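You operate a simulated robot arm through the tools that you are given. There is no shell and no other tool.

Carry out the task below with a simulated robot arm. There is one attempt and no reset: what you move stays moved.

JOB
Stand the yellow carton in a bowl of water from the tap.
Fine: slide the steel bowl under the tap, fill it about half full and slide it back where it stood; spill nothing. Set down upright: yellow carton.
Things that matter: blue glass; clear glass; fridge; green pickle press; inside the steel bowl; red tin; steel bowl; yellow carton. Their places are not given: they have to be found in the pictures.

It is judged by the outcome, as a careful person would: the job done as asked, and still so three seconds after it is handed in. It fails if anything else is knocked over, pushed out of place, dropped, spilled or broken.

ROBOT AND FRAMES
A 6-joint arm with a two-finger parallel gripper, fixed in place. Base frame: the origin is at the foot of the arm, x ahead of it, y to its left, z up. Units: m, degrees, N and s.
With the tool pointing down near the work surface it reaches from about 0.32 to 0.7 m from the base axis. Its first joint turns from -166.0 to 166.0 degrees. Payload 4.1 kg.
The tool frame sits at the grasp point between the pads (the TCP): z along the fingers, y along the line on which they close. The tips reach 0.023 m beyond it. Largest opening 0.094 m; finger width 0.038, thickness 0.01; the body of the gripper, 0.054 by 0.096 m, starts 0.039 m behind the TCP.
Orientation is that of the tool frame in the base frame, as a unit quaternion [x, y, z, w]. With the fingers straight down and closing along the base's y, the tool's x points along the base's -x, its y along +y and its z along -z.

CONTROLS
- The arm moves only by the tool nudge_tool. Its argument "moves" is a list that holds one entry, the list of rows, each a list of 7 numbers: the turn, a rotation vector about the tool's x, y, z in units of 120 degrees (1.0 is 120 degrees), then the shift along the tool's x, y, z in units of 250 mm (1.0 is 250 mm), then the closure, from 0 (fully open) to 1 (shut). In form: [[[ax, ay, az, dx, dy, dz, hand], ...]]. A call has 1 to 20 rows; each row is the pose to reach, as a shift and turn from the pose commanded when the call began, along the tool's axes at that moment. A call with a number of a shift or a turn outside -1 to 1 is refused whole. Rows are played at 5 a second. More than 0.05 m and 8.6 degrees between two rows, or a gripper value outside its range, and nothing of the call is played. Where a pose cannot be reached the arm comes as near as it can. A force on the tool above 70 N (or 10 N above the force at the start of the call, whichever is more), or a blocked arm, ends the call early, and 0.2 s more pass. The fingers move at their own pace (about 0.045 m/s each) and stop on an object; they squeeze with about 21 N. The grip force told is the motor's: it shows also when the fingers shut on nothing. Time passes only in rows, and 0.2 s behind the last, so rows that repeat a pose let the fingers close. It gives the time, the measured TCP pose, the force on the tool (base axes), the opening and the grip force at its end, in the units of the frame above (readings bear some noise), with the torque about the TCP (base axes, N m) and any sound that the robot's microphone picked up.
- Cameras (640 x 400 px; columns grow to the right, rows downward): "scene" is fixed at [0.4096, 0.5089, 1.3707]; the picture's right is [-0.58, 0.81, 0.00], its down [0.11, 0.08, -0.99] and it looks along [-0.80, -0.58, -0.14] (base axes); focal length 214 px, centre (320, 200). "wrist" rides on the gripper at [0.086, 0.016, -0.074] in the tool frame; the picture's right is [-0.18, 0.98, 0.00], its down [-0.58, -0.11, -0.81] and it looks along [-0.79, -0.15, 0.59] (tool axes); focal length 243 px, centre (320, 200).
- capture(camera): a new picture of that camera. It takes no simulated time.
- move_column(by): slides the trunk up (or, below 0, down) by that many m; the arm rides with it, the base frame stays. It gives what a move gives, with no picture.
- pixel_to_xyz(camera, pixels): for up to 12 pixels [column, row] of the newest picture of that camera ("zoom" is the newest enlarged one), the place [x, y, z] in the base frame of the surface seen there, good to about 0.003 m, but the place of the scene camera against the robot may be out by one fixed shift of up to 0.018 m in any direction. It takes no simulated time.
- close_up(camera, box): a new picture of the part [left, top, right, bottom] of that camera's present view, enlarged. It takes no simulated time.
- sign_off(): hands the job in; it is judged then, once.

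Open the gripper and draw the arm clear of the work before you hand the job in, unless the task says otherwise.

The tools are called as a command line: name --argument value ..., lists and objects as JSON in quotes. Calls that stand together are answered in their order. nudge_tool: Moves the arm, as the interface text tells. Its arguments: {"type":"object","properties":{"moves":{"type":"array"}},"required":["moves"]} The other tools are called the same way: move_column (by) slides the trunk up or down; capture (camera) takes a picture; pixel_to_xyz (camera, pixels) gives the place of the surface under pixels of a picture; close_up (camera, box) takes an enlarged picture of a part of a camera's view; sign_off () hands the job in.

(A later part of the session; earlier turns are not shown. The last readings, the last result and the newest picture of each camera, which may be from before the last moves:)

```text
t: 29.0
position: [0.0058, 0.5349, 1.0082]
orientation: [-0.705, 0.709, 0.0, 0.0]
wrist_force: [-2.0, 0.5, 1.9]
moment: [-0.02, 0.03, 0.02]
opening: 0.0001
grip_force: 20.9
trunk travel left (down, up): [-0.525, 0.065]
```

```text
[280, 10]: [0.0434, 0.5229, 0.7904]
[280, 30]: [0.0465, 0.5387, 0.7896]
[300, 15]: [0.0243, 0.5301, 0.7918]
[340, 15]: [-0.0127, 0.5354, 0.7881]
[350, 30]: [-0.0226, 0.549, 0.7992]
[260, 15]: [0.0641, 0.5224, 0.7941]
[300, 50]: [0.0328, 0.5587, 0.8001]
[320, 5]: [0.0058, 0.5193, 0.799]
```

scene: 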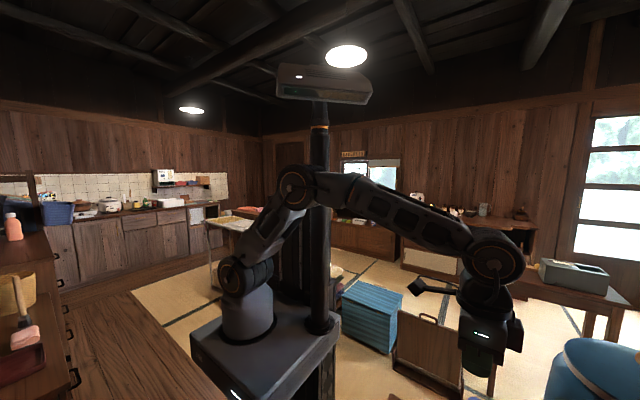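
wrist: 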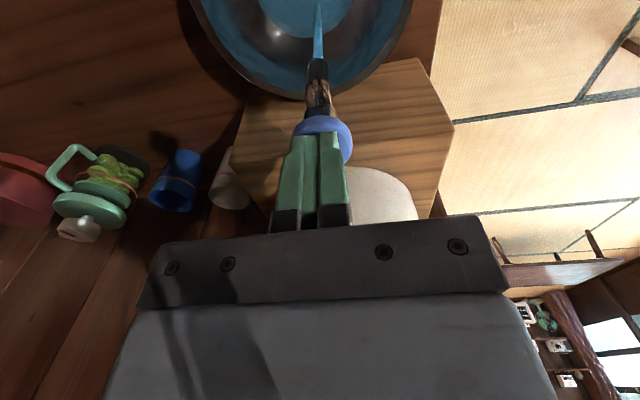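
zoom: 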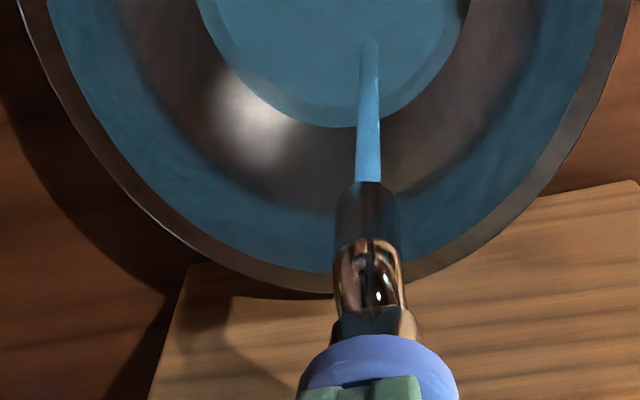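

The water shows as a blue surface, level around z≈0.789 after ~1.5 s (roughly 30 ml/s). The target is about z≈0.816; I hold another 4 s and check again.

nudge_tool --moves '[[[0, 0, 0, 0, 0, 0, 1], [0, 0, 0, 0, 0, 0, 1], [0, 0, 0, 0, 0, 0, 1], [0, 0, 0, 0, 0, 0, 1], [0, 0, 0, 0, 0, 0, 1], [0, 0, 0, 0, 0, 0, 1], [0, 0, 0, 0, 0, 0, 1], [0, 0, 0, 0, 0, 0, 1], [0, 0, 0, 0, 0, 0, 1], [0, 0, 0, 0, 0, 0, 1], [0, 0, 0, 0, 0, 0, 1], [0, 0, 0, 0, 0, 0, 1], [0, 0, 0, 0, 0, 0, 1], [0, 0, 0, 0, 0, 0, 1], [0, 0, 0, 0, 0, 0, 1]]]'

close_up --camera "wrist" --box '[180, 0, 420, 130]'

pixel_to_xyz --camera "zoom" --pixels '[[250, 20], [300, 60], [220, 60], [420, 30], [450, 80], [300, 100], [200, 20], [500, 20]]'

```text
t: 32.2
position: [0.0051, 0.5336, 1.008]
orientation: [-0.705, 0.709, 0.0, 0.001]
wrist_force: [-1.1, 0.0, 2.4]
moment: [0.0, 0.0, 0.01]
opening: 0.0
grip_force: 21.0
trunk travel left (down, up): [-0.525, 0.065]
```

```text
2.67 times, centred on (300, 65) of wrist
```

zoom: 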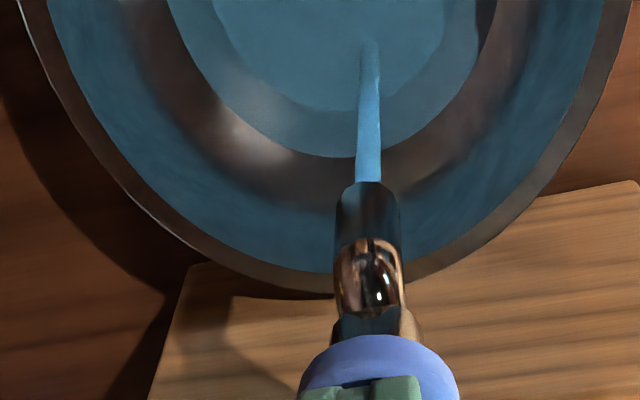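

```text
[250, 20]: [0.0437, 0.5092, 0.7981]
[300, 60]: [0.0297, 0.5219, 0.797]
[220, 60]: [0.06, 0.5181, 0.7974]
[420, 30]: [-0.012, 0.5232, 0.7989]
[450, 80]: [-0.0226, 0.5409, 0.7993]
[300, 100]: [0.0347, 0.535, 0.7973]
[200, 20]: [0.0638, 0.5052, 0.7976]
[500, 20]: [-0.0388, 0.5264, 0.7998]
```

Water surface now reads a consistent z≈0.798 (depth ~15 mm of ~60 mm). I hold another 4 s.

nudge_tool --moves '[[[0, 0, 0, 0, 0, 0, 1], [0, 0, 0, 0, 0, 0, 1], [0, 0, 0, 0, 0, 0, 1], [0, 0, 0, 0, 0, 0, 1], [0, 0, 0, 0, 0, 0, 1], [0, 0, 0, 0, 0, 0, 1], [0, 0, 0, 0, 0, 0, 1], [0, 0, 0, 0, 0, 0, 1], [0, 0, 0, 0, 0, 0, 1], [0, 0, 0, 0, 0, 0, 1], [0, 0, 0, 0, 0, 0, 1], [0, 0, 0, 0, 0, 0, 1], [0, 0, 0, 0, 0, 0, 1], [0, 0, 0, 0, 0, 0, 1], [0, 0, 0, 0, 0, 0, 1], [0, 0, 0, 0, 0, 0, 1], [0, 0, 0, 0, 0, 0, 1], [0, 0, 0, 0, 0, 0, 1], [0, 0, 0, 0, 0, 0, 1], [0, 0, 0, 0, 0, 0, 1]]]'

close_up --camera "wrist" --box '[180, 0, 420, 130]'

pixel_to_xyz --camera "zoom" --pixels '[[250, 20], [300, 60], [220, 60], [420, 30], [450, 80], [300, 100], [200, 20], [500, 20]]'

```text
t: 36.4
position: [0.0049, 0.5343, 1.0072]
orientation: [-0.705, 0.709, 0.001, 0.0]
wrist_force: [0.2, -0.1, 2.2]
moment: [0.03, 0.01, 0.02]
opening: 0.0
grip_force: 21.4
trunk travel left (down, up): [-0.525, 0.065]
```

```text
2.67 times, centred on (300, 65) of wrist
```

zoom: 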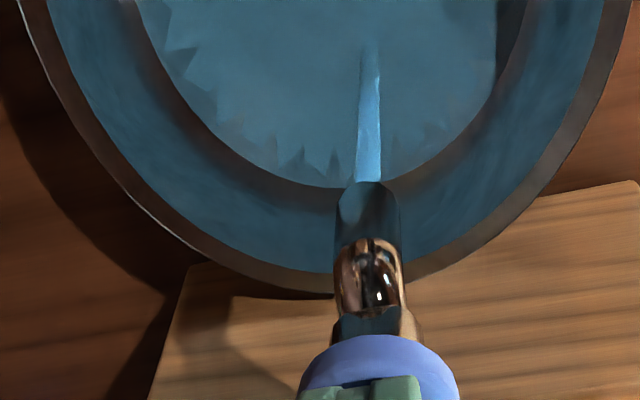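

```text
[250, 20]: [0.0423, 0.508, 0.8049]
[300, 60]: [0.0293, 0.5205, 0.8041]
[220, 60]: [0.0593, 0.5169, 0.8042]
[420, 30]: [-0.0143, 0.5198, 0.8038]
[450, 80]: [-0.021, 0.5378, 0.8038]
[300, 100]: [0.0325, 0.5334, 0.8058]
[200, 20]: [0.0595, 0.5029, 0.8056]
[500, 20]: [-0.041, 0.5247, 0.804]
```

Level is z≈0.804 (depth ~21.5 mm), rising ~1.5 mm/s. I hold 4 s more.

nudge_tool --moves '[[[0, 0, 0, 0, 0, 0, 1], [0, 0, 0, 0, 0, 0, 1], [0, 0, 0, 0, 0, 0, 1], [0, 0, 0, 0, 0, 0, 1], [0, 0, 0, 0, 0, 0, 1], [0, 0, 0, 0, 0, 0, 1], [0, 0, 0, 0, 0, 0, 1], [0, 0, 0, 0, 0, 0, 1], [0, 0, 0, 0, 0, 0, 1], [0, 0, 0, 0, 0, 0, 1], [0, 0, 0, 0, 0, 0, 1], [0, 0, 0, 0, 0, 0, 1], [0, 0, 0, 0, 0, 0, 1], [0, 0, 0, 0, 0, 0, 1], [0, 0, 0, 0, 0, 0, 1], [0, 0, 0, 0, 0, 0, 1], [0, 0, 0, 0, 0, 0, 1], [0, 0, 0, 0, 0, 0, 1], [0, 0, 0, 0, 0, 0, 1], [0, 0, 0, 0, 0, 0, 1]]]'

close_up --camera "wrist" --box '[180, 0, 420, 130]'

pixel_to_xyz --camera "zoom" --pixels '[[250, 20], [300, 60], [220, 60], [420, 30], [450, 80], [300, 100], [200, 20], [500, 20]]'

```text
t: 40.6
position: [0.0049, 0.5337, 1.008]
orientation: [-0.705, 0.709, 0.0, 0.0]
wrist_force: [-0.3, 0.6, 3.4]
moment: [0.01, 0.0, 0.0]
opening: 0.0
grip_force: 20.7
trunk travel left (down, up): [-0.525, 0.065]
```

```text
2.67 times, centred on (300, 65) of wrist
```

zoom: 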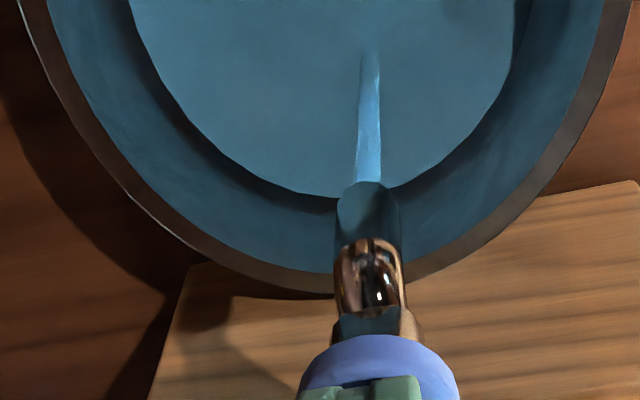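

```text
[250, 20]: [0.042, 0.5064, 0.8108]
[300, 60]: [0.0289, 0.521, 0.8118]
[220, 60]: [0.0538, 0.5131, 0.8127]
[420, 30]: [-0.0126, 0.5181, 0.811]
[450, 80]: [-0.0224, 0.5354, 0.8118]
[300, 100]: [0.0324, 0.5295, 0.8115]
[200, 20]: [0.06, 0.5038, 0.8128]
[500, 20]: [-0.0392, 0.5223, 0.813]
```

Level ≈ z 0.812 (depth ~28 mm). I hold about 1.6 s more, then lift off the knob and check that the flow stops.

nudge_tool --moves '[[[0, 0, 0, 0, 0, 0, 1], [0, 0, 0, 0, 0, 0, 1], [0, 0, 0, 0, 0, 0, 1], [0, 0, 0, 0, 0, 0, 1], [0, 0, 0, 0, 0, 0, 1], [0, 0, 0, 0, 0, 0, 1], [0, 0, 0, 0, 0, 0, 1], [0, 0, 0, 0, 0, 0, 1], [0, 0, 0, 0, 0, -0.04, 1], [0, 0, 0, 0, 0, -0.1, 1], [0, 0, 0, 0, 0, -0.2, 1]]]'

capture --camera "wrist"

close_up --camera "wrist" --box '[180, 0, 420, 130]'

pixel_to_xyz --camera "zoom" --pixels '[[250, 20], [300, 50], [220, 40], [420, 30], [440, 50], [280, 70], [200, 20], [480, 20]]'

```text
t: 43.0
position: [0.0075, 0.5323, 1.0584]
orientation: [-0.705, 0.709, 0.001, 0.0]
wrist_force: [0.8, 0.0, 0.8]
moment: [0.0, 0.03, 0.0]
opening: 0.0002
grip_force: 21.2
trunk travel left (down, up): [-0.525, 0.065]
```

```text
taken
```

wrist: 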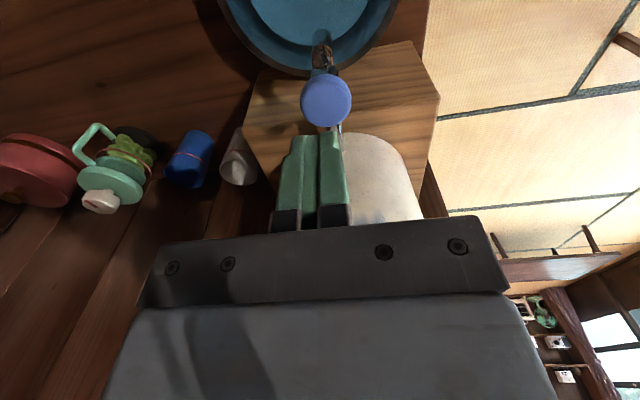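

```text
2.67 times, centred on (300, 65) of wrist
```

zoom: 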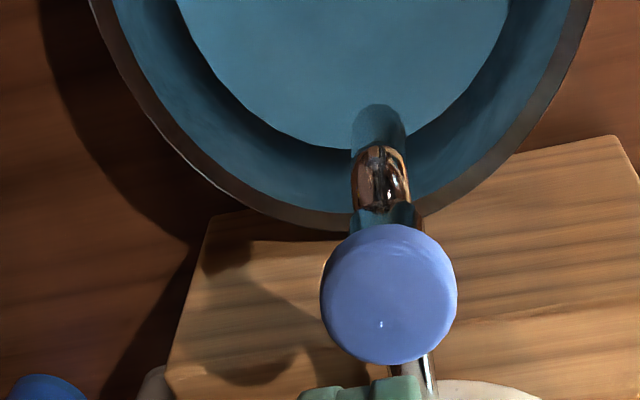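

```text
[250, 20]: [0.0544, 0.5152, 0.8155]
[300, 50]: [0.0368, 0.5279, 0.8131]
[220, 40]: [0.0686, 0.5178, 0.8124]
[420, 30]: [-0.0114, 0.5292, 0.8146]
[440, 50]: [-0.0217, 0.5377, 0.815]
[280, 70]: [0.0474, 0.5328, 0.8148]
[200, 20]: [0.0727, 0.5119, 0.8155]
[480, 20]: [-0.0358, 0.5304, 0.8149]
```

The flow has stopped; level is z≈0.8146, about half the depth but under half the volume since the bowl narrows below. I press once more for about 2.3 s to add ~3–4 mm.

nudge_tool --moves '[[[0, 0, 0, 0, 0, 0.1, 1], [0, 0, 0, 0, 0, 0.17, 1], [0, 0, 0, 0, 0, 0.2, 1], [0, 0, 0, 0, 0, 0.2, 1], [0, 0, 0, 0, 0, 0.2, 1], [0, 0, 0, 0, 0, 0.2, 1], [0, 0, 0, 0, 0, 0.2, 1], [0, 0, 0, 0, 0, 0.2, 1], [0, 0, 0, 0, 0, 0.2, 1], [0, 0, 0, 0, 0, 0.2, 1], [0, 0, 0, 0, 0, 0.2, 1], [0, 0, 0, 0, 0, 0.2, 1], [0, 0, 0, 0, 0, 0.2, 1], [0, 0, 0, 0, 0, 0.2, 1], [0, 0, 0, 0, 0, 0.16, 1], [0, 0, 0, 0, 0, 0.08, 1], [0, 0, 0, 0, 0, 0, 1]]]'

capture --camera "wrist"

close_up --camera "wrist" --box '[180, 0, 420, 130]'

pixel_to_xyz --camera "zoom" --pixels '[[250, 20], [300, 50], [220, 40], [420, 30], [440, 50], [280, 70], [200, 20], [480, 20]]'

```text
t: 46.6
position: [0.0056, 0.5343, 1.0582]
orientation: [-0.705, 0.709, 0.0, 0.001]
wrist_force: [0.2, 0.0, -0.6]
moment: [-0.06, 0.03, 0.01]
opening: 0.0003
grip_force: 20.4
trunk travel left (down, up): [-0.525, 0.065]
```

```text
taken
```

wrist: 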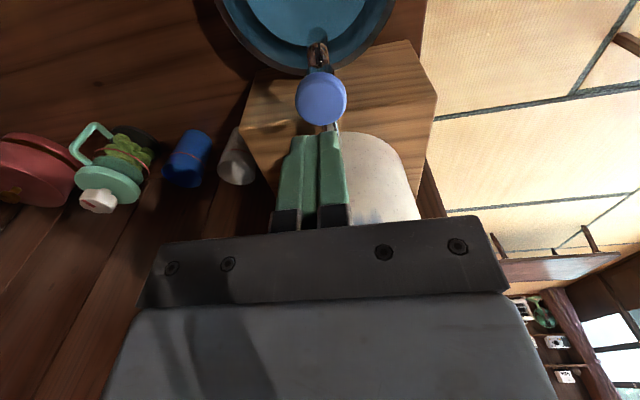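

```text
2.67 times, centred on (300, 65) of wrist
```

zoom: 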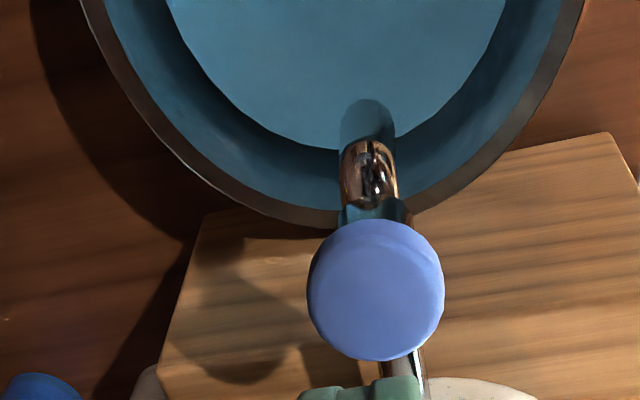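

```text
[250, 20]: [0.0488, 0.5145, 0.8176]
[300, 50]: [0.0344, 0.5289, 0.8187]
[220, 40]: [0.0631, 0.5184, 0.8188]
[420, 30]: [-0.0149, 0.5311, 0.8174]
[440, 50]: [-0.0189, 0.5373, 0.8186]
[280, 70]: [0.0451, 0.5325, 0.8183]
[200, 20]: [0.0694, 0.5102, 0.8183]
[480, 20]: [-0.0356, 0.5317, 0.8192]
```

Level is now z≈0.818 — depth ~34 of 60 mm, roughly half the volume — and the tap is shut. Now I move sideways at this height to above the bowl's +x rim, opening the fingers partway.

nudge_tool --moves '[[[0, 0, 0, 0.032, -0.09, -0.02, 1], [0, 0, 0, 0.063, -0.18, -0.02, 0.8], [0, 0, 0, 0.095, -0.27, 0, 0.6], [0, 0, 0, 0.126, -0.359, 0, 0.5], [0, 0, 0, 0.126, -0.359, 0.12, 0.5], [0, 0, 0, 0.126, -0.359, 0.24, 0.5], [0, 0, 0, 0.126, -0.359, 0.36, 0.5], [0, 0, 0, 0.126, -0.359, 0.48, 0.5], [0, 0, 0, 0.126, -0.359, 0.48, 0.5]]]'

capture --camera "wrist"

```text
t: 48.6
position: [0.0949, 0.5023, 0.9363]
orientation: [-0.705, 0.709, 0.001, 0.0]
wrist_force: [-0.6, 0.3, 0.2]
moment: [0.0, 0.03, 0.01]
opening: 0.0468
grip_force: 0.1
trunk travel left (down, up): [-0.525, 0.065]
```

```text
taken
```

wrist: 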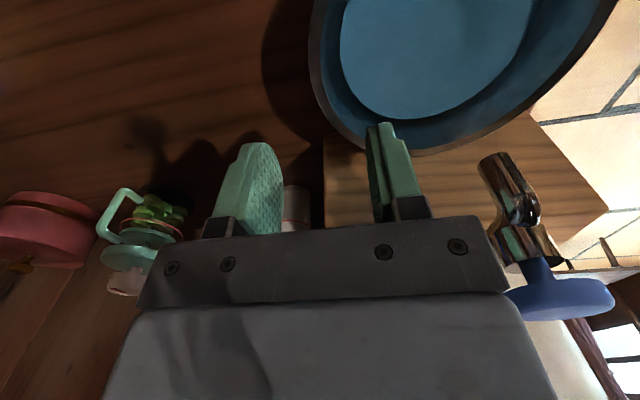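

The spout and knob are clear on the right, and the fingers straddle the rim. I descend to TCP z≈0.857 and close gently on the rim.

nudge_tool --moves '[[[0, 0, 0, 0, 0, 0.08, 0.5], [0, 0, 0, 0, 0, 0.16, 0.5], [0, 0, 0, 0, 0, 0.24, 0.5], [0, 0, 0, 0, 0, 0.316, 0.5], [0, 0, 0, 0, 0, 0.316, 0.65], [0, 0, 0, 0, 0, 0.316, 0.75], [0, 0, 0, 0, 0, 0.316, 0.75]]]'

capture --camera "wrist"

```text
t: 50.2
position: [0.0956, 0.5024, 0.8588]
orientation: [-0.705, 0.709, 0.0, -0.001]
wrist_force: [0.2, 0.2, 0.2]
moment: [-0.02, -0.01, 0.0]
opening: 0.0236
grip_force: 0.0
trunk travel left (down, up): [-0.525, 0.065]
```

```text
taken
```

wrist: 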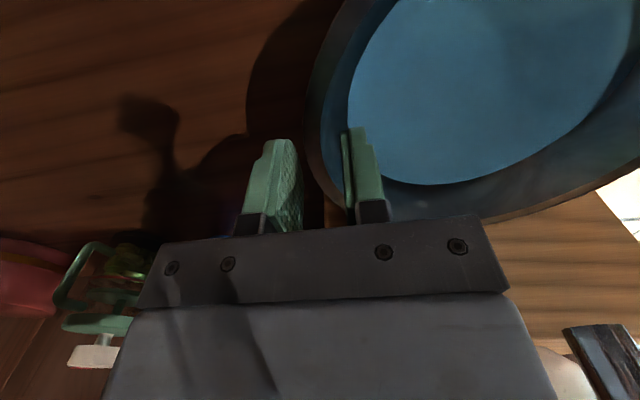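

The rim is between the fingers (opening 23.6 mm). I close to a snug 16.5 mm, just caging the rim without a hard squeeze, and check.

nudge_tool --moves '[[[0, 0, 0, 0, 0, 0, 0.79], [0, 0, 0, 0, 0, 0, 0.825], [0, 0, 0, 0, 0, 0, 0.825]]]'

capture --camera "wrist"

```text
t: 51.0
position: [0.0941, 0.5024, 0.8587]
orientation: [-0.706, 0.709, -0.001, -0.001]
wrist_force: [0.3, -0.5, -0.3]
moment: [0.0, -0.01, 0.02]
opening: 0.0167
grip_force: 0.1
trunk travel left (down, up): [-0.525, 0.065]
```

```text
taken
```

wrist: 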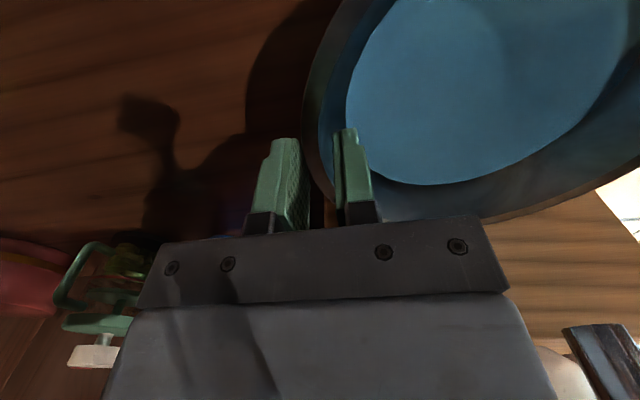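

No force yet, so it's a light cage. I make a slow 40 mm test slide back (+x) and look at the water.

nudge_tool --moves '[[[0, 0, 0, 0.0005, -0.008, 0, 0.825], [0, 0, 0, 0.0015, -0.024, 0, 0.825], [0, 0, 0, 0.003, -0.046, 0, 0.825], [0, 0, 0, 0.0045, -0.072, 0, 0.825], [0, 0, 0, 0.006, -0.1, 0, 0.825], [0, 0, 0, 0.0075, -0.125, 0, 0.825], [0, 0, 0, 0.0087, -0.145, 0, 0.825], [0, 0, 0, 0.0094, -0.156, 0, 0.825], [0, 0, 0, 0.0096, -0.16, 0, 0.825], [0, 0, 0, 0.0096, -0.16, 0, 0.825]]]'

capture --camera "wrist"

```text
t: 53.2
position: [0.1351, 0.5007, 0.8586]
orientation: [-0.705, 0.709, 0.0, -0.001]
wrist_force: [-1.2, 0.1, 1.2]
moment: [-0.03, 0.02, 0.0]
opening: 0.0166
grip_force: 0.3
trunk travel left (down, up): [-0.525, 0.065]
```

```text
taken
```

wrist: 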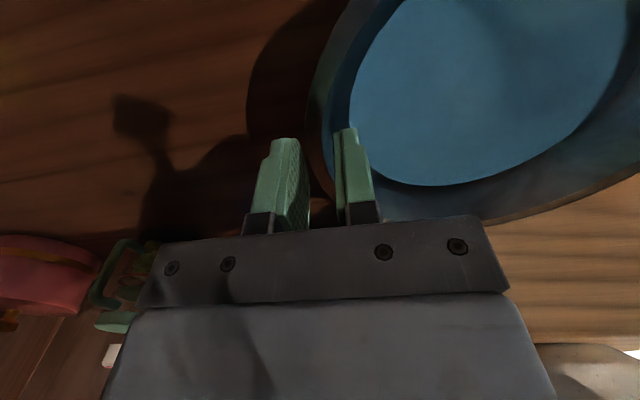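

The bowl follows calmly with low force and the water is level. I slide the remaining 0.154 m back in one smooth, slow motion.

nudge_tool --moves '[[[0, 0, 0, 0.0004, -0.0049, 0, 0.825], [0, 0, 0, 0.0014, -0.0191, 0, 0.825], [0, 0, 0, 0.003, -0.0413, 0, 0.825], [0, 0, 0, 0.0051, -0.0706, 0, 0.825], [0, 0, 0, 0.0076, -0.1059, 0, 0.825], [0, 0, 0, 0.0105, -0.146, 0, 0.825], [0, 0, 0, 0.0136, -0.1898, 0, 0.825], [0, 0, 0, 0.0169, -0.2364, 0, 0.825], [0, 0, 0, 0.0204, -0.2847, 0, 0.825], [0, 0, 0, 0.0239, -0.3333, 0, 0.825], [0, 0, 0, 0.0274, -0.3816, 0, 0.825], [0, 0, 0, 0.0307, -0.4282, 0, 0.825], [0, 0, 0, 0.0338, -0.472, 0, 0.825], [0, 0, 0, 0.0367, -0.5121, 0, 0.825], [0, 0, 0, 0.0392, -0.5474, 0, 0.825], [0, 0, 0, 0.0413, -0.5767, 0, 0.825], [0, 0, 0, 0.0429, -0.5989, 0, 0.825], [0, 0, 0, 0.0439, -0.6131, 0, 0.825], [0, 0, 0, 0.0443, -0.618, 0, 0.825], [0, 0, 0, 0.0443, -0.618, 0, 0.825]]]'

capture --camera "wrist"

```text
t: 57.4
position: [0.2882, 0.4874, 0.8585]
orientation: [-0.705, 0.709, 0.001, 0.001]
wrist_force: [-1.5, 0.0, 0.0]
moment: [-0.03, 0.07, -0.02]
opening: 0.017
grip_force: 0.6
trunk travel left (down, up): [-0.525, 0.065]
```

```text
taken
```

wrist: 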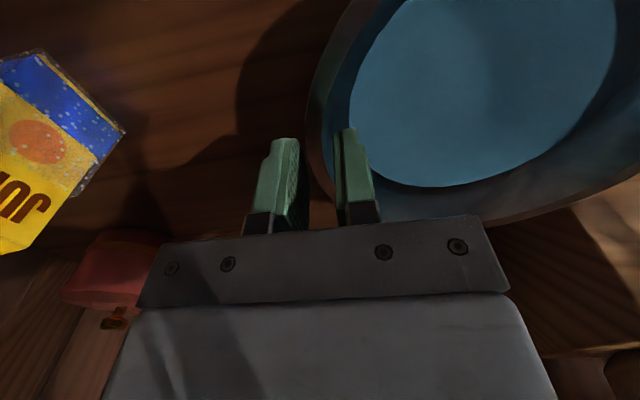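

The bowl is back about where it was. I open the fingers, rise, and return to the earlier survey pose to measure the rim against the original place.

nudge_tool --moves '[[[0, 0, 0, 0, 0, 0, 0.7], [0, 0, 0, 0, 0, 0, 0.6], [0, 0, 0, 0, 0, -0.1, 0.55], [0, 0, 0, 0, 0, -0.25, 0.5], [0, 0, 0, 0, 0, -0.4, 0.4], [0, 0, 0, 0.14, 0.1, -0.5, 0.2], [0, 0, 0, 0.28, 0.2, -0.566, 0], [0, 0, 0, 0.425, 0.316, -0.566, 0], [0, 0, 0, 0.425, 0.316, -0.566, 0]]]'

capture --camera "wrist"

pixel_to_xyz --camera "wrist" --pixels '[[266, 125], [268, 135], [273, 147], [290, 168], [310, 180], [335, 184], [370, 176], [395, 160], [408, 135], [409, 120], [395, 95], [360, 73]]'

close_up --camera "wrist" --box '[240, 60, 430, 195]'

```text
t: 59.4
position: [0.2124, 0.3835, 1.0029]
orientation: [-0.705, 0.71, 0.001, 0.0]
wrist_force: [-0.1, 0.0, 0.9]
moment: [0.0, 0.0, 0.01]
opening: 0.094
grip_force: 0.0
trunk travel left (down, up): [-0.525, 0.065]
```

```text
taken
```

wrist: 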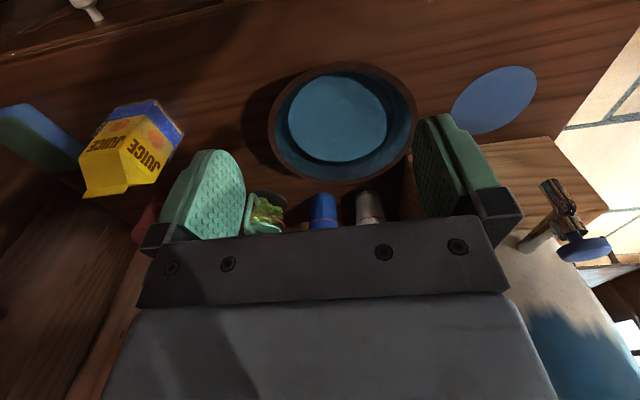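

```text
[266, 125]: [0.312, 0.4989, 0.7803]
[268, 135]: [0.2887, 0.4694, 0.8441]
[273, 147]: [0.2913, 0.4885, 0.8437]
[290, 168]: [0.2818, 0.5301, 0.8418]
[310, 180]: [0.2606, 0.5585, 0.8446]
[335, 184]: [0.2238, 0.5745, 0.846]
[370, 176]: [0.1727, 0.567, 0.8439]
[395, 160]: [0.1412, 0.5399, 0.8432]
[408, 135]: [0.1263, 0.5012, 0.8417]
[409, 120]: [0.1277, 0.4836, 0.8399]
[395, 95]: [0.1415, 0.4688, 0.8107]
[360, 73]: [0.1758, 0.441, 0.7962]
```

```text
2.96 times, centred on (335, 128) of wrist
```

zoom: 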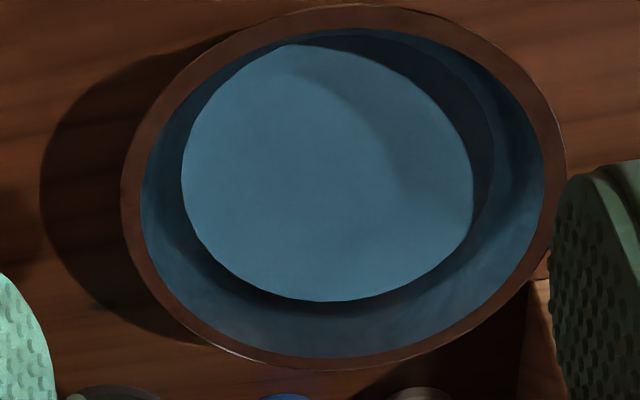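

The bowl is back within about 2 mm of its original place (centre ≈ (0.209,0.490)), level, half full, with no water outside. Next I move over to look at the carton at about (0.44,0.45).

nudge_tool --moves '[[[0, 0, 0, 0.035, -0.168, -0.04, 0], [0, 0, 0, 0.07, -0.336, -0.08, 0], [0, 0, 0, 0.105, -0.504, -0.12, 0], [0, 0, 0, 0.14, -0.672, -0.16, 0], [0, 0, 0, 0.175, -0.84, -0.2, 0], [0, 0, 0, 0.175, -0.84, -0.2, 0]]]'

capture --camera "wrist"

close_up --camera "wrist" --box '[240, 60, 430, 195]'

```text
t: 60.8
position: [0.422, 0.3381, 1.0492]
orientation: [-0.705, 0.709, 0.0, 0.0]
wrist_force: [-0.3, 1.0, 0.2]
moment: [-0.02, 0.0, -0.03]
opening: 0.0942
grip_force: 0.1
trunk travel left (down, up): [-0.525, 0.065]
```

```text
taken
```

wrist: 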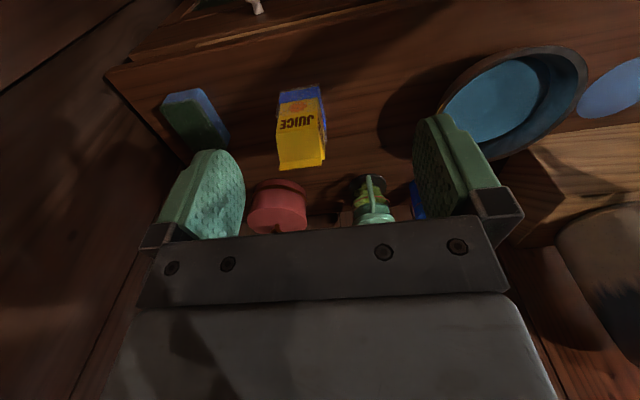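

```text
2.96 times, centred on (335, 128) of wrist
```

zoom: 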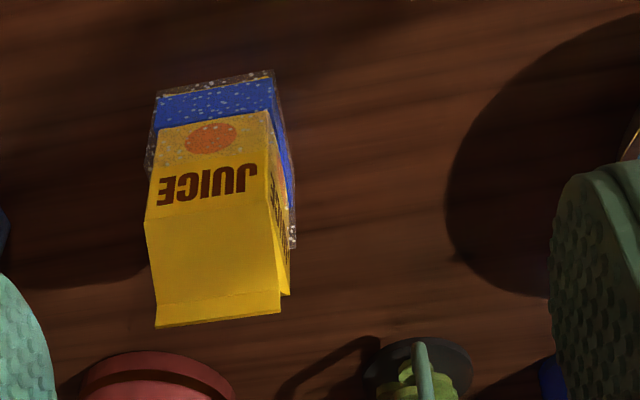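

The carton is a gable-top box with a frosty-looking lower band, ridge at about (300,163). I measure its faces and ridge.

pixel_to_xyz --camera "zoom" --pixels '[[155, 92], [272, 78], [150, 170], [268, 115], [160, 122], [146, 225], [155, 326], [280, 312], [290, 293], [268, 180], [292, 240], [215, 130]]'

pixel_to_xyz --camera "zoom" --pixels '[[215, 315], [215, 260], [215, 100], [285, 180], [285, 140], [285, 270], [180, 110], [250, 105], [140, 160], [296, 215], [220, 60], [170, 200]]'

close_up --camera "wrist" --box '[260, 75, 350, 180]'

```text
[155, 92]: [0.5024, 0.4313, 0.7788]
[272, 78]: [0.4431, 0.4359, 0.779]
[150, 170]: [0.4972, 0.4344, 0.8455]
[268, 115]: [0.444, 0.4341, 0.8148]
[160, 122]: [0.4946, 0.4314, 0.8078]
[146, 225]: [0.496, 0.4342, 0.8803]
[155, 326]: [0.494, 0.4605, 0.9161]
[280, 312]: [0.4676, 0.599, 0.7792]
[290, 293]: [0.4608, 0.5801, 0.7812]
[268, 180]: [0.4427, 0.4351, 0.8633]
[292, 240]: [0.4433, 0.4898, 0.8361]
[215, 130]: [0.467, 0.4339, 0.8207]
```

```text
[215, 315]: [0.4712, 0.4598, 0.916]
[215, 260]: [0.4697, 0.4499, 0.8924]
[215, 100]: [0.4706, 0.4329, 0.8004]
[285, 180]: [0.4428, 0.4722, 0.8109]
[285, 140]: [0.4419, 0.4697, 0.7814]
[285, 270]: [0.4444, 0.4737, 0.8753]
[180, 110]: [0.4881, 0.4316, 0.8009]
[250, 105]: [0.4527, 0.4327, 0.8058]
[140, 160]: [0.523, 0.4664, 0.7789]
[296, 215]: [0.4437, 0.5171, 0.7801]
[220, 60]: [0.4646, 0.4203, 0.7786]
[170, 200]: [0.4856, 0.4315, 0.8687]
```

```text
3.81 times, centred on (305, 128) of wrist
```

zoom: 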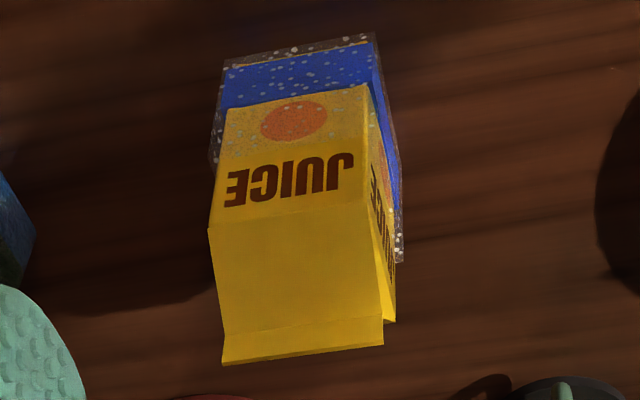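

The carton is axis-aligned: x 0.4435–0.496, front face y≈0.433, centre ≈ (0.470,0.460), shoulder z≈0.88, ridge z≈0.916. I hover open-fingered above it with the closing axis along x.

nudge_tool --moves '[[[0, 0, 0, -0.098, -0.038, 0.03, 0], [0, 0, 0, -0.196, -0.076, 0.06, 0], [0, 0, 0, -0.293, -0.114, 0.1, 0], [0, 0, 0, -0.391, -0.152, 0.17, 0], [0, 0, 0, -0.489, -0.19, 0.24, 0], [0, 0, 0, -0.489, -0.19, 0.256, 0]]]'

capture --camera "wrist"

```text
t: 62.2
position: [0.469, 0.4579, 0.9866]
orientation: [-0.705, 0.709, 0.0, 0.0]
wrist_force: [0.3, 0.8, -0.1]
moment: [0.0, -0.01, 0.0]
opening: 0.094
grip_force: 0.0
trunk travel left (down, up): [-0.525, 0.065]
```

```text
taken
```

wrist: 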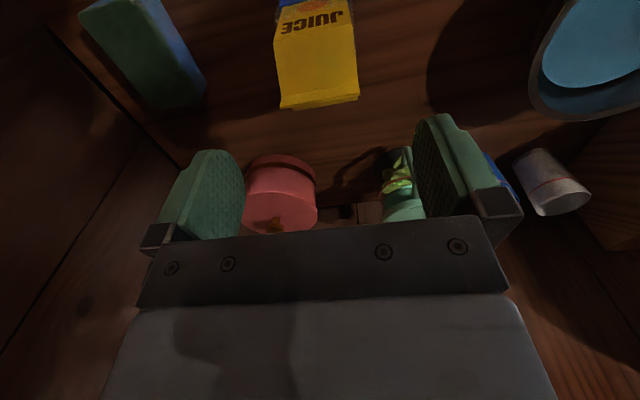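

I re-measure the carton top from this closer pose: ridge ends near (283,105) and (357,97), shoulders near (276,45) and (354,30).

pixel_to_xyz --camera "wrist" --pixels '[[284, 104], [356, 96], [318, 101], [318, 92], [276, 42], [353, 30], [315, 35], [315, 60], [357, 60], [278, 30]]'

close_up --camera "wrist" --box '[250, 0, 390, 120]'

```text
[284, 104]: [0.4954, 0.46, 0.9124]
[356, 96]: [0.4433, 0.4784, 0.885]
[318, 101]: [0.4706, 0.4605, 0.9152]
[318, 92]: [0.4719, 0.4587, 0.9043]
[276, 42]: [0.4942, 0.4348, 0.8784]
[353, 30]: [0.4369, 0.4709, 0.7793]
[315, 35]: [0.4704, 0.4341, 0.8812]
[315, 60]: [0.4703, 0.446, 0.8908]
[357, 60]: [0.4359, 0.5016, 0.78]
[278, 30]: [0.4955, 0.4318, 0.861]
```

```text
3.33 times, centred on (320, 60) of wrist
```

zoom: 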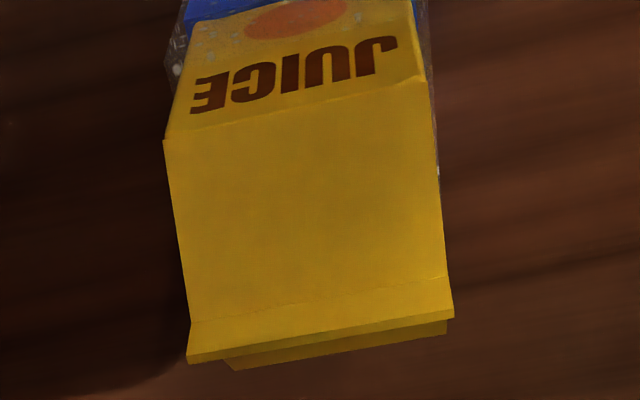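

The carton's ridge is at y≈0.460, z≈0.915, so I go straight down to TCP z≈0.885 (body 7 mm above the ridge, tips ~18 mm below the shoulder) and close in on the side faces.

nudge_tool --moves '[[[0, 0, 0, -0.008, 0, 0.1, 0], [0, 0, 0, -0.008, 0, 0.2, 0], [0, 0, 0, -0.008, 0, 0.3, 0], [0, 0, 0, -0.008, 0, 0.37, 0], [0, 0, 0, -0.008, 0, 0.406, 0], [0, 0, 0, -0.008, 0, 0.406, 0.2], [0, 0, 0, -0.008, 0, 0.406, 0.35], [0, 0, 0, -0.008, 0, 0.406, 0.35]]]'

capture --camera "wrist"

```text
t: 64.0
position: [0.467, 0.4588, 0.884]
orientation: [-0.705, 0.709, 0.0, 0.0]
wrist_force: [0.3, 0.2, 0.0]
moment: [0.01, -0.01, 0.01]
opening: 0.0618
grip_force: 0.3
trunk travel left (down, up): [-0.525, 0.065]
```

```text
taken
```

wrist: 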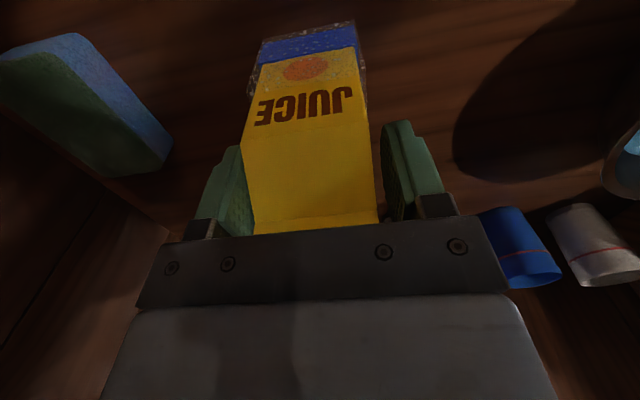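

The fingers flank the carton; it sits slightly nearer the left (+x) finger, so I shift 2 mm in +x and close.

nudge_tool --moves '[[[0, 0, 0, 0, -0.008, 0, 0.35], [0, 0, 0, 0, -0.008, 0, 0.4], [0, 0, 0, 0, -0.008, 0, 0.5], [0, 0, 0, 0, -0.008, 0, 1], [0, 0, 0, 0, -0.008, 0, 1], [0, 0, 0, 0, -0.008, 0, 1]]]'

capture --camera "wrist"

```text
t: 65.4
position: [0.4685, 0.4598, 0.8849]
orientation: [-0.705, 0.709, 0.0, -0.001]
wrist_force: [-0.6, -0.3, -0.6]
moment: [-0.04, 0.06, 0.01]
opening: 0.0558
grip_force: 21.2
trunk travel left (down, up): [-0.525, 0.065]
```

```text
taken
```

wrist: 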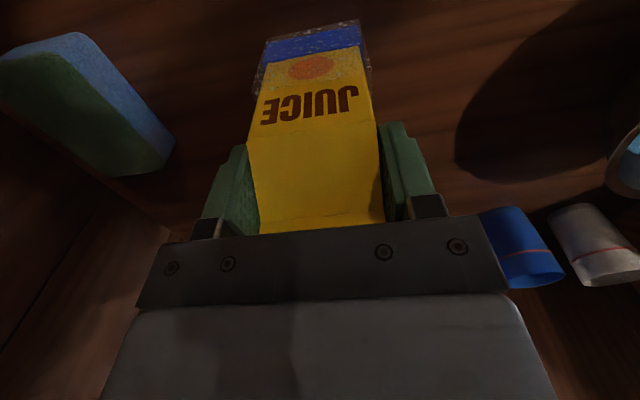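

The carton is held (55.8 mm, 21 N). I lift it slowly, first 15 mm then higher, and check weight and pose.

nudge_tool --moves '[[[0, 0, 0, 0, 0, -0.02, 1], [0, 0, 0, 0, 0, -0.06, 1], [0, 0, 0, 0, 0, -0.1, 1], [0, 0, 0, 0, 0, -0.1, 1]]]'

capture --camera "wrist"

```text
t: 66.4
position: [0.4706, 0.4601, 0.9093]
orientation: [-0.705, 0.709, 0.001, 0.0]
wrist_force: [0.6, 0.3, -2.5]
moment: [0.01, 0.0, 0.04]
opening: 0.0559
grip_force: 21.0
trunk travel left (down, up): [-0.525, 0.065]
```

```text
taken
```

wrist: 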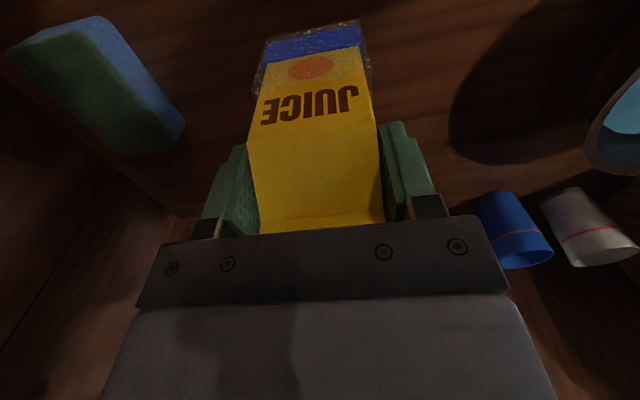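

The carton lifted cleanly, weighing about 2.5 N, well over the buoyancy at this water depth (~1.1 N). I raise it so its base clears the rim (TCP z≈0.99) and carry it halfway toward the bowl.

nudge_tool --moves '[[[0, 0, 0, 0, 0, -0.08, 1], [0, 0, 0, 0, 0, -0.18, 1], [0, 0, 0, 0, 0, -0.28, 1], [0, 0, 0, 0, 0.03, -0.33, 1], [0, 0, 0, -0.01, 0.09, -0.33, 1], [0, 0, 0, -0.02, 0.18, -0.33, 1], [0, 0, 0, -0.03, 0.28, -0.33, 1], [0, 0, 0, -0.04, 0.38, -0.33, 1], [0, 0, 0, -0.05, 0.46, -0.33, 1], [0, 0, 0, -0.057, 0.52, -0.33, 1], [0, 0, 0, -0.06, 0.55, -0.33, 1], [0, 0, 0, -0.06, 0.55, -0.33, 1]]]'

capture --camera "wrist"

```text
t: 69.0
position: [0.3336, 0.4752, 0.9931]
orientation: [-0.705, 0.709, 0.0, 0.0]
wrist_force: [-0.6, 0.3, -3.5]
moment: [0.01, -0.03, 0.01]
opening: 0.0558
grip_force: 20.8
trunk travel left (down, up): [-0.525, 0.065]
```

```text
taken
```

wrist: 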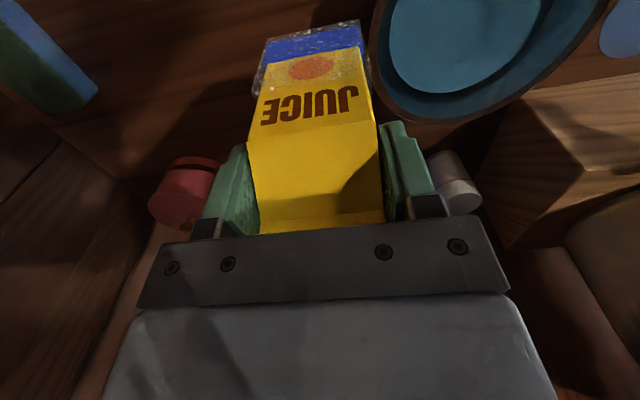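

The carton hangs upright and the bowl is just ahead at upper right. I carry it the rest of the way over the bowl's centre (0.208,0.4895) at the same height.

nudge_tool --moves '[[[0, 0, 0, -0.003, 0.03, 0, 1], [0, 0, 0, -0.009, 0.09, 0, 1], [0, 0, 0, -0.019, 0.17, 0, 1], [0, 0, 0, -0.029, 0.26, 0, 1], [0, 0, 0, -0.039, 0.35, 0, 1], [0, 0, 0, -0.046, 0.43, 0, 1], [0, 0, 0, -0.051, 0.48, 0, 1], [0, 0, 0, -0.054, 0.503, 0, 1], [0, 0, 0, -0.054, 0.503, 0, 1], [0, 0, 0, -0.054, 0.503, 0, 1]]]'

capture --camera "wrist"

close_up --camera "wrist" --box '[200, 0, 480, 160]'

```text
t: 71.2
position: [0.2082, 0.4914, 0.9925]
orientation: [-0.706, 0.709, -0.001, 0.0]
wrist_force: [-0.8, -0.1, -3.2]
moment: [0.01, -0.02, -0.01]
opening: 0.0559
grip_force: 21.0
trunk travel left (down, up): [-0.525, 0.065]
```

```text
taken
```

wrist: 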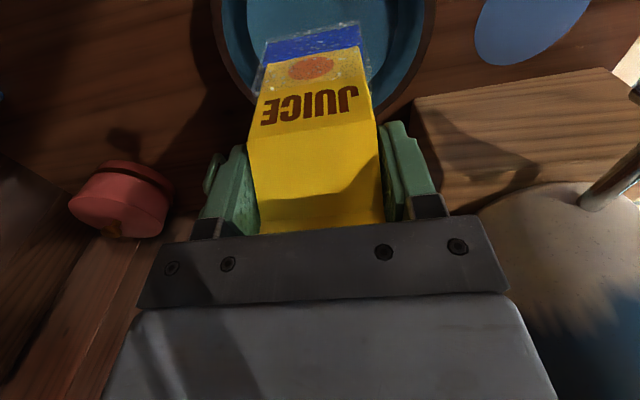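

```text
2.29 times, centred on (340, 80) of wrist
```

zoom: 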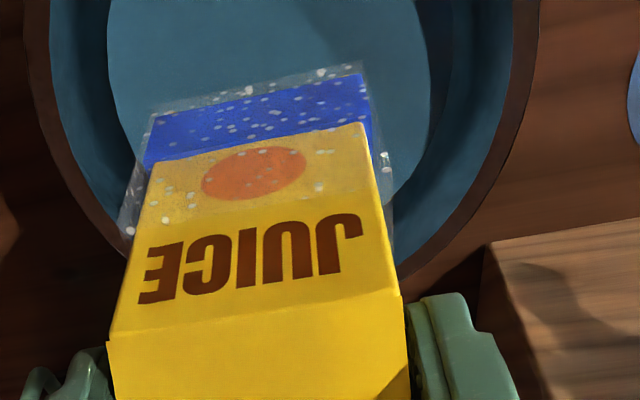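

I measure the visible rim on both sides and the carton's lower corners to check centring before lowering.

pixel_to_xyz --camera "zoom" --pixels '[[38, 60], [48, 120], [70, 185], [105, 240], [528, 40], [518, 100], [490, 170], [430, 250], [155, 115], [362, 80], [260, 97], [300, 40]]'

pixel_to_xyz --camera "wrist" --pixels '[[214, 20], [218, 45], [427, 15], [420, 45], [408, 75], [385, 110], [234, 85], [262, 62], [358, 38], [300, 45], [320, 10], [395, 30]]'

```text
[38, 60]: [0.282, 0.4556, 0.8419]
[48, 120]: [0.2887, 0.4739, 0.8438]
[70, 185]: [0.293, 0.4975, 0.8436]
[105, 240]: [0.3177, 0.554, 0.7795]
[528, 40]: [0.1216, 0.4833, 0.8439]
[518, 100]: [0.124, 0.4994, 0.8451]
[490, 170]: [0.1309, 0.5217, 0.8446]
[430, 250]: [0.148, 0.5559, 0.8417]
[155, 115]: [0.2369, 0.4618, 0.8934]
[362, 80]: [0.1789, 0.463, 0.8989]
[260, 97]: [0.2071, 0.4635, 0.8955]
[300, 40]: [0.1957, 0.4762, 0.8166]
```

```text
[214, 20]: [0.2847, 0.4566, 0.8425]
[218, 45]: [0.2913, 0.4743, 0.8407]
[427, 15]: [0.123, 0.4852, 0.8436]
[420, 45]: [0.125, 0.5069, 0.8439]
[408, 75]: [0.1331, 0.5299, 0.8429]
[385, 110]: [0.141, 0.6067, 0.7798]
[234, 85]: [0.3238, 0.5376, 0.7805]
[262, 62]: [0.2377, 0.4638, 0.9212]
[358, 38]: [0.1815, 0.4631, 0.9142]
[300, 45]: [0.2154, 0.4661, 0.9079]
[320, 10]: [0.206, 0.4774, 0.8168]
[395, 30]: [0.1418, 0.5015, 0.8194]
```

Rim fit gives centre (0.2075,0.490), and the carton is centred on it within about 2 mm. I lower it: quickly above the water, then slowly (4 mm per row) through the surface, stopping ~7 mm above the floor.

nudge_tool --moves '[[[0, 0, 0, 0, 0, 0.05, 1], [0, 0, 0, 0, 0, 0.12, 1], [0, 0, 0, 0, 0, 0.19, 1], [0, 0, 0, 0, 0, 0.24, 1], [0, 0, 0, 0, 0, 0.265, 1], [0, 0, 0, 0, 0, 0.281, 1], [0, 0, 0, 0, 0, 0.297, 1], [0, 0, 0, 0, 0, 0.313, 1], [0, 0, 0, 0, 0, 0.329, 1], [0, 0, 0, 0, 0, 0.345, 1], [0, 0, 0, 0, 0, 0.361, 1], [0, 0, 0, 0, 0, 0.375, 1], [0, 0, 0, 0, 0, 0.388, 1], [0, 0, 0, 0, 0, 0.388, 1]]]'

capture --camera "wrist"

```text
t: 74.2
position: [0.2065, 0.4912, 0.8955]
orientation: [-0.706, 0.709, 0.0, 0.0]
wrist_force: [-0.2, 0.3, -2.9]
moment: [-0.02, -0.02, -0.02]
opening: 0.0561
grip_force: 21.2
trunk travel left (down, up): [-0.525, 0.065]
```

```text
taken
```

wrist: 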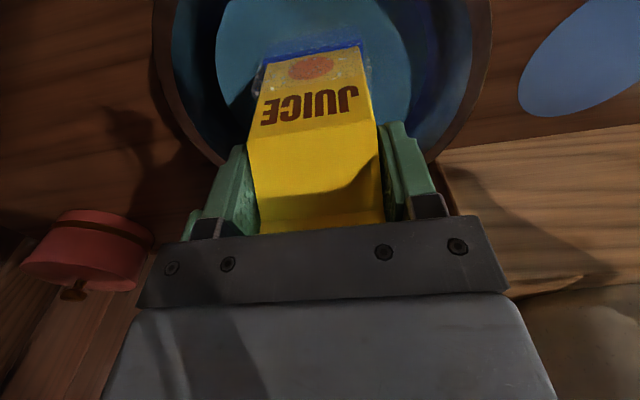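

The carton is partly in the water with load still ~2.9 N, so not on the floor yet. I lower 5 mm more in small steps and check the force.

nudge_tool --moves '[[[0, 0, 0, 0, 0, 0.006, 1], [0, 0, 0, 0, 0, 0.012, 1], [0, 0, 0, 0, 0, 0.02, 1], [0, 0, 0, 0, 0, 0.02, 1]]]'

```text
t: 75.2
position: [0.2079, 0.4912, 0.891]
orientation: [-0.706, 0.709, 0.0, 0.0]
wrist_force: [-0.5, 0.5, -3.4]
moment: [-0.01, 0.0, 0.0]
opening: 0.056
grip_force: 20.7
trunk travel left (down, up): [-0.525, 0.065]
```

Still carrying the full weight (-3.4 N). I lower another 3 mm in 1 mm steps.

nudge_tool --moves '[[[0, 0, 0, 0, 0, 0.004, 1], [0, 0, 0, 0, 0, 0.008, 1], [0, 0, 0, 0, 0, 0.012, 1], [0, 0, 0, 0, 0, 0.012, 1]]]'

```text
t: 76.2
position: [0.2071, 0.4897, 0.8885]
orientation: [-0.705, 0.709, 0.0, 0.0]
wrist_force: [0.4, -0.9, 9.7]
moment: [-0.39, 0.13, 0.0]
opening: 0.0562
grip_force: 20.7
trunk travel left (down, up): [-0.525, 0.065]
```

Contact: +9.7 N with a moment showing the carton's front (-y) edge touched first. I lift 3 mm, shift about 2.5 mm in +y and 1 mm in +x, and lower again gently.

nudge_tool --moves '[[[0, 0, 0, 0, 0, -0.006, 1], [0, 0, 0, 0, 0, -0.014, 1], [0, 0, 0, -0.005, -0.002, -0.014, 1], [0, 0, 0, -0.01, -0.004, -0.014, 1], [0, 0, 0, -0.01, -0.004, -0.01, 1], [0, 0, 0, -0.01, -0.004, -0.006, 1], [0, 0, 0, -0.01, -0.004, -0.003, 1], [0, 0, 0, -0.01, -0.004, -0.003, 1]]]'

```text
t: 78.0
position: [0.2079, 0.4923, 0.888]
orientation: [-0.705, 0.71, 0.0, 0.0]
wrist_force: [0.0, -1.5, 3.7]
moment: [-0.27, 0.19, 0.02]
opening: 0.0558
grip_force: 21.2
trunk travel left (down, up): [-0.525, 0.065]
```

The force is lower but the moment still points to the front -x corner touching first. I lift 2 mm and nudge another 1.5 mm in +x and +y, then lower again.

nudge_tool --moves '[[[0, 0, 0, 0, 0, -0.006, 1], [0, 0, 0, 0, 0, -0.01, 1], [0, 0, 0, -0.003, -0.003, -0.01, 1], [0, 0, 0, -0.006, -0.006, -0.01, 1], [0, 0, 0, -0.006, -0.006, -0.006, 1], [0, 0, 0, -0.006, -0.006, -0.003, 1], [0, 0, 0, -0.006, -0.006, 0, 1], [0, 0, 0, -0.006, -0.006, 0, 1]]]'

capture --camera "wrist"

close_up --camera "wrist" --box '[140, 0, 500, 200]'

```text
t: 79.8
position: [0.2089, 0.4946, 0.8887]
orientation: [-0.706, 0.709, -0.001, 0.001]
wrist_force: [-1.9, -1.1, 8.5]
moment: [-0.4, 0.37, -0.04]
opening: 0.0558
grip_force: 21.2
trunk travel left (down, up): [-0.525, 0.065]
```

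```text
taken
```

wrist: 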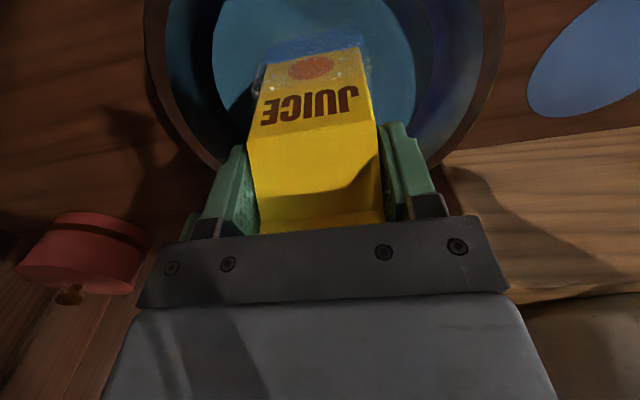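

```text
1.78 times, centred on (320, 100) of wrist
```

zoom: 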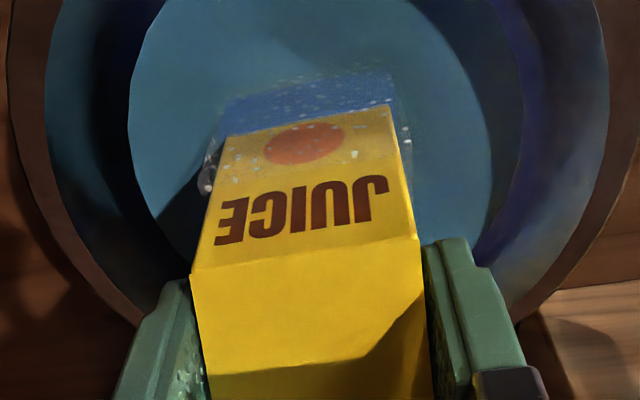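

The third position reads worse (8.5 N at the same commanded height), so the shift may have gone the wrong way. I lift 3 mm, return to the bowl's measured centre (−1.5 mm in x, −5 mm in y) and touch down again to compare.

nudge_tool --moves '[[[0, 0, 0, 0, 0, -0.008, 1], [0, 0, 0, 0, 0, -0.014, 1], [0, 0, 0, 0.007, 0.002, -0.014, 1], [0, 0, 0, 0.014, 0.004, -0.014, 1], [0, 0, 0, 0.02, 0.006, -0.014, 1], [0, 0, 0, 0.02, 0.006, -0.008, 1], [0, 0, 0, 0.02, 0.006, -0.004, 1], [0, 0, 0, 0.02, 0.006, 0, 1], [0, 0, 0, 0.02, 0.006, 0, 1]]]'

```text
t: 81.8
position: [0.2101, 0.4903, 0.8892]
orientation: [-0.705, 0.709, 0.0, 0.001]
wrist_force: [0.0, 0.8, 1.4]
moment: [0.04, 0.06, -0.01]
opening: 0.056
grip_force: 21.2
trunk travel left (down, up): [-0.525, 0.065]
```

Now the contact is flat: only 1.4 N net and near-zero moments, so the carton rests evenly on the bowl floor. I open the fingers slowly.

nudge_tool --moves '[[[0, 0, 0, 0, 0, 0, 0.4], [0, 0, 0, 0, 0, 0, 0.33], [0, 0, 0, 0, 0, 0, 0.25], [0, 0, 0, 0, 0, 0, 0.15], [0, 0, 0, 0, 0, 0, 0.05], [0, 0, 0, 0, 0, 0, 0], [0, 0, 0, 0, 0, 0, 0]]]'

capture --camera "wrist"

```text
t: 83.4
position: [0.2088, 0.4898, 0.889]
orientation: [-0.706, 0.709, 0.0, -0.001]
wrist_force: [0.3, -0.1, 0.1]
moment: [0.0, 0.03, -0.01]
opening: 0.0943
grip_force: 0.0
trunk travel left (down, up): [-0.525, 0.065]
```

```text
taken
```

wrist: 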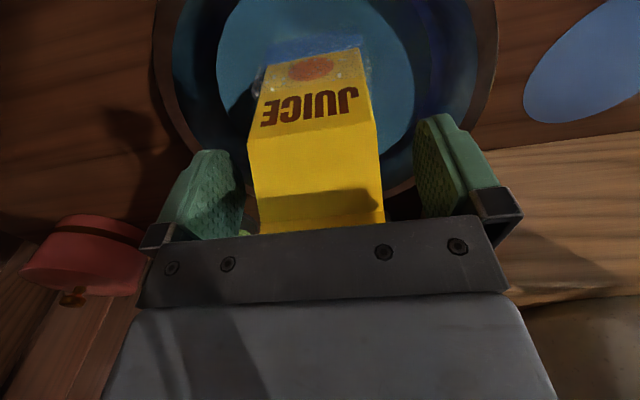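

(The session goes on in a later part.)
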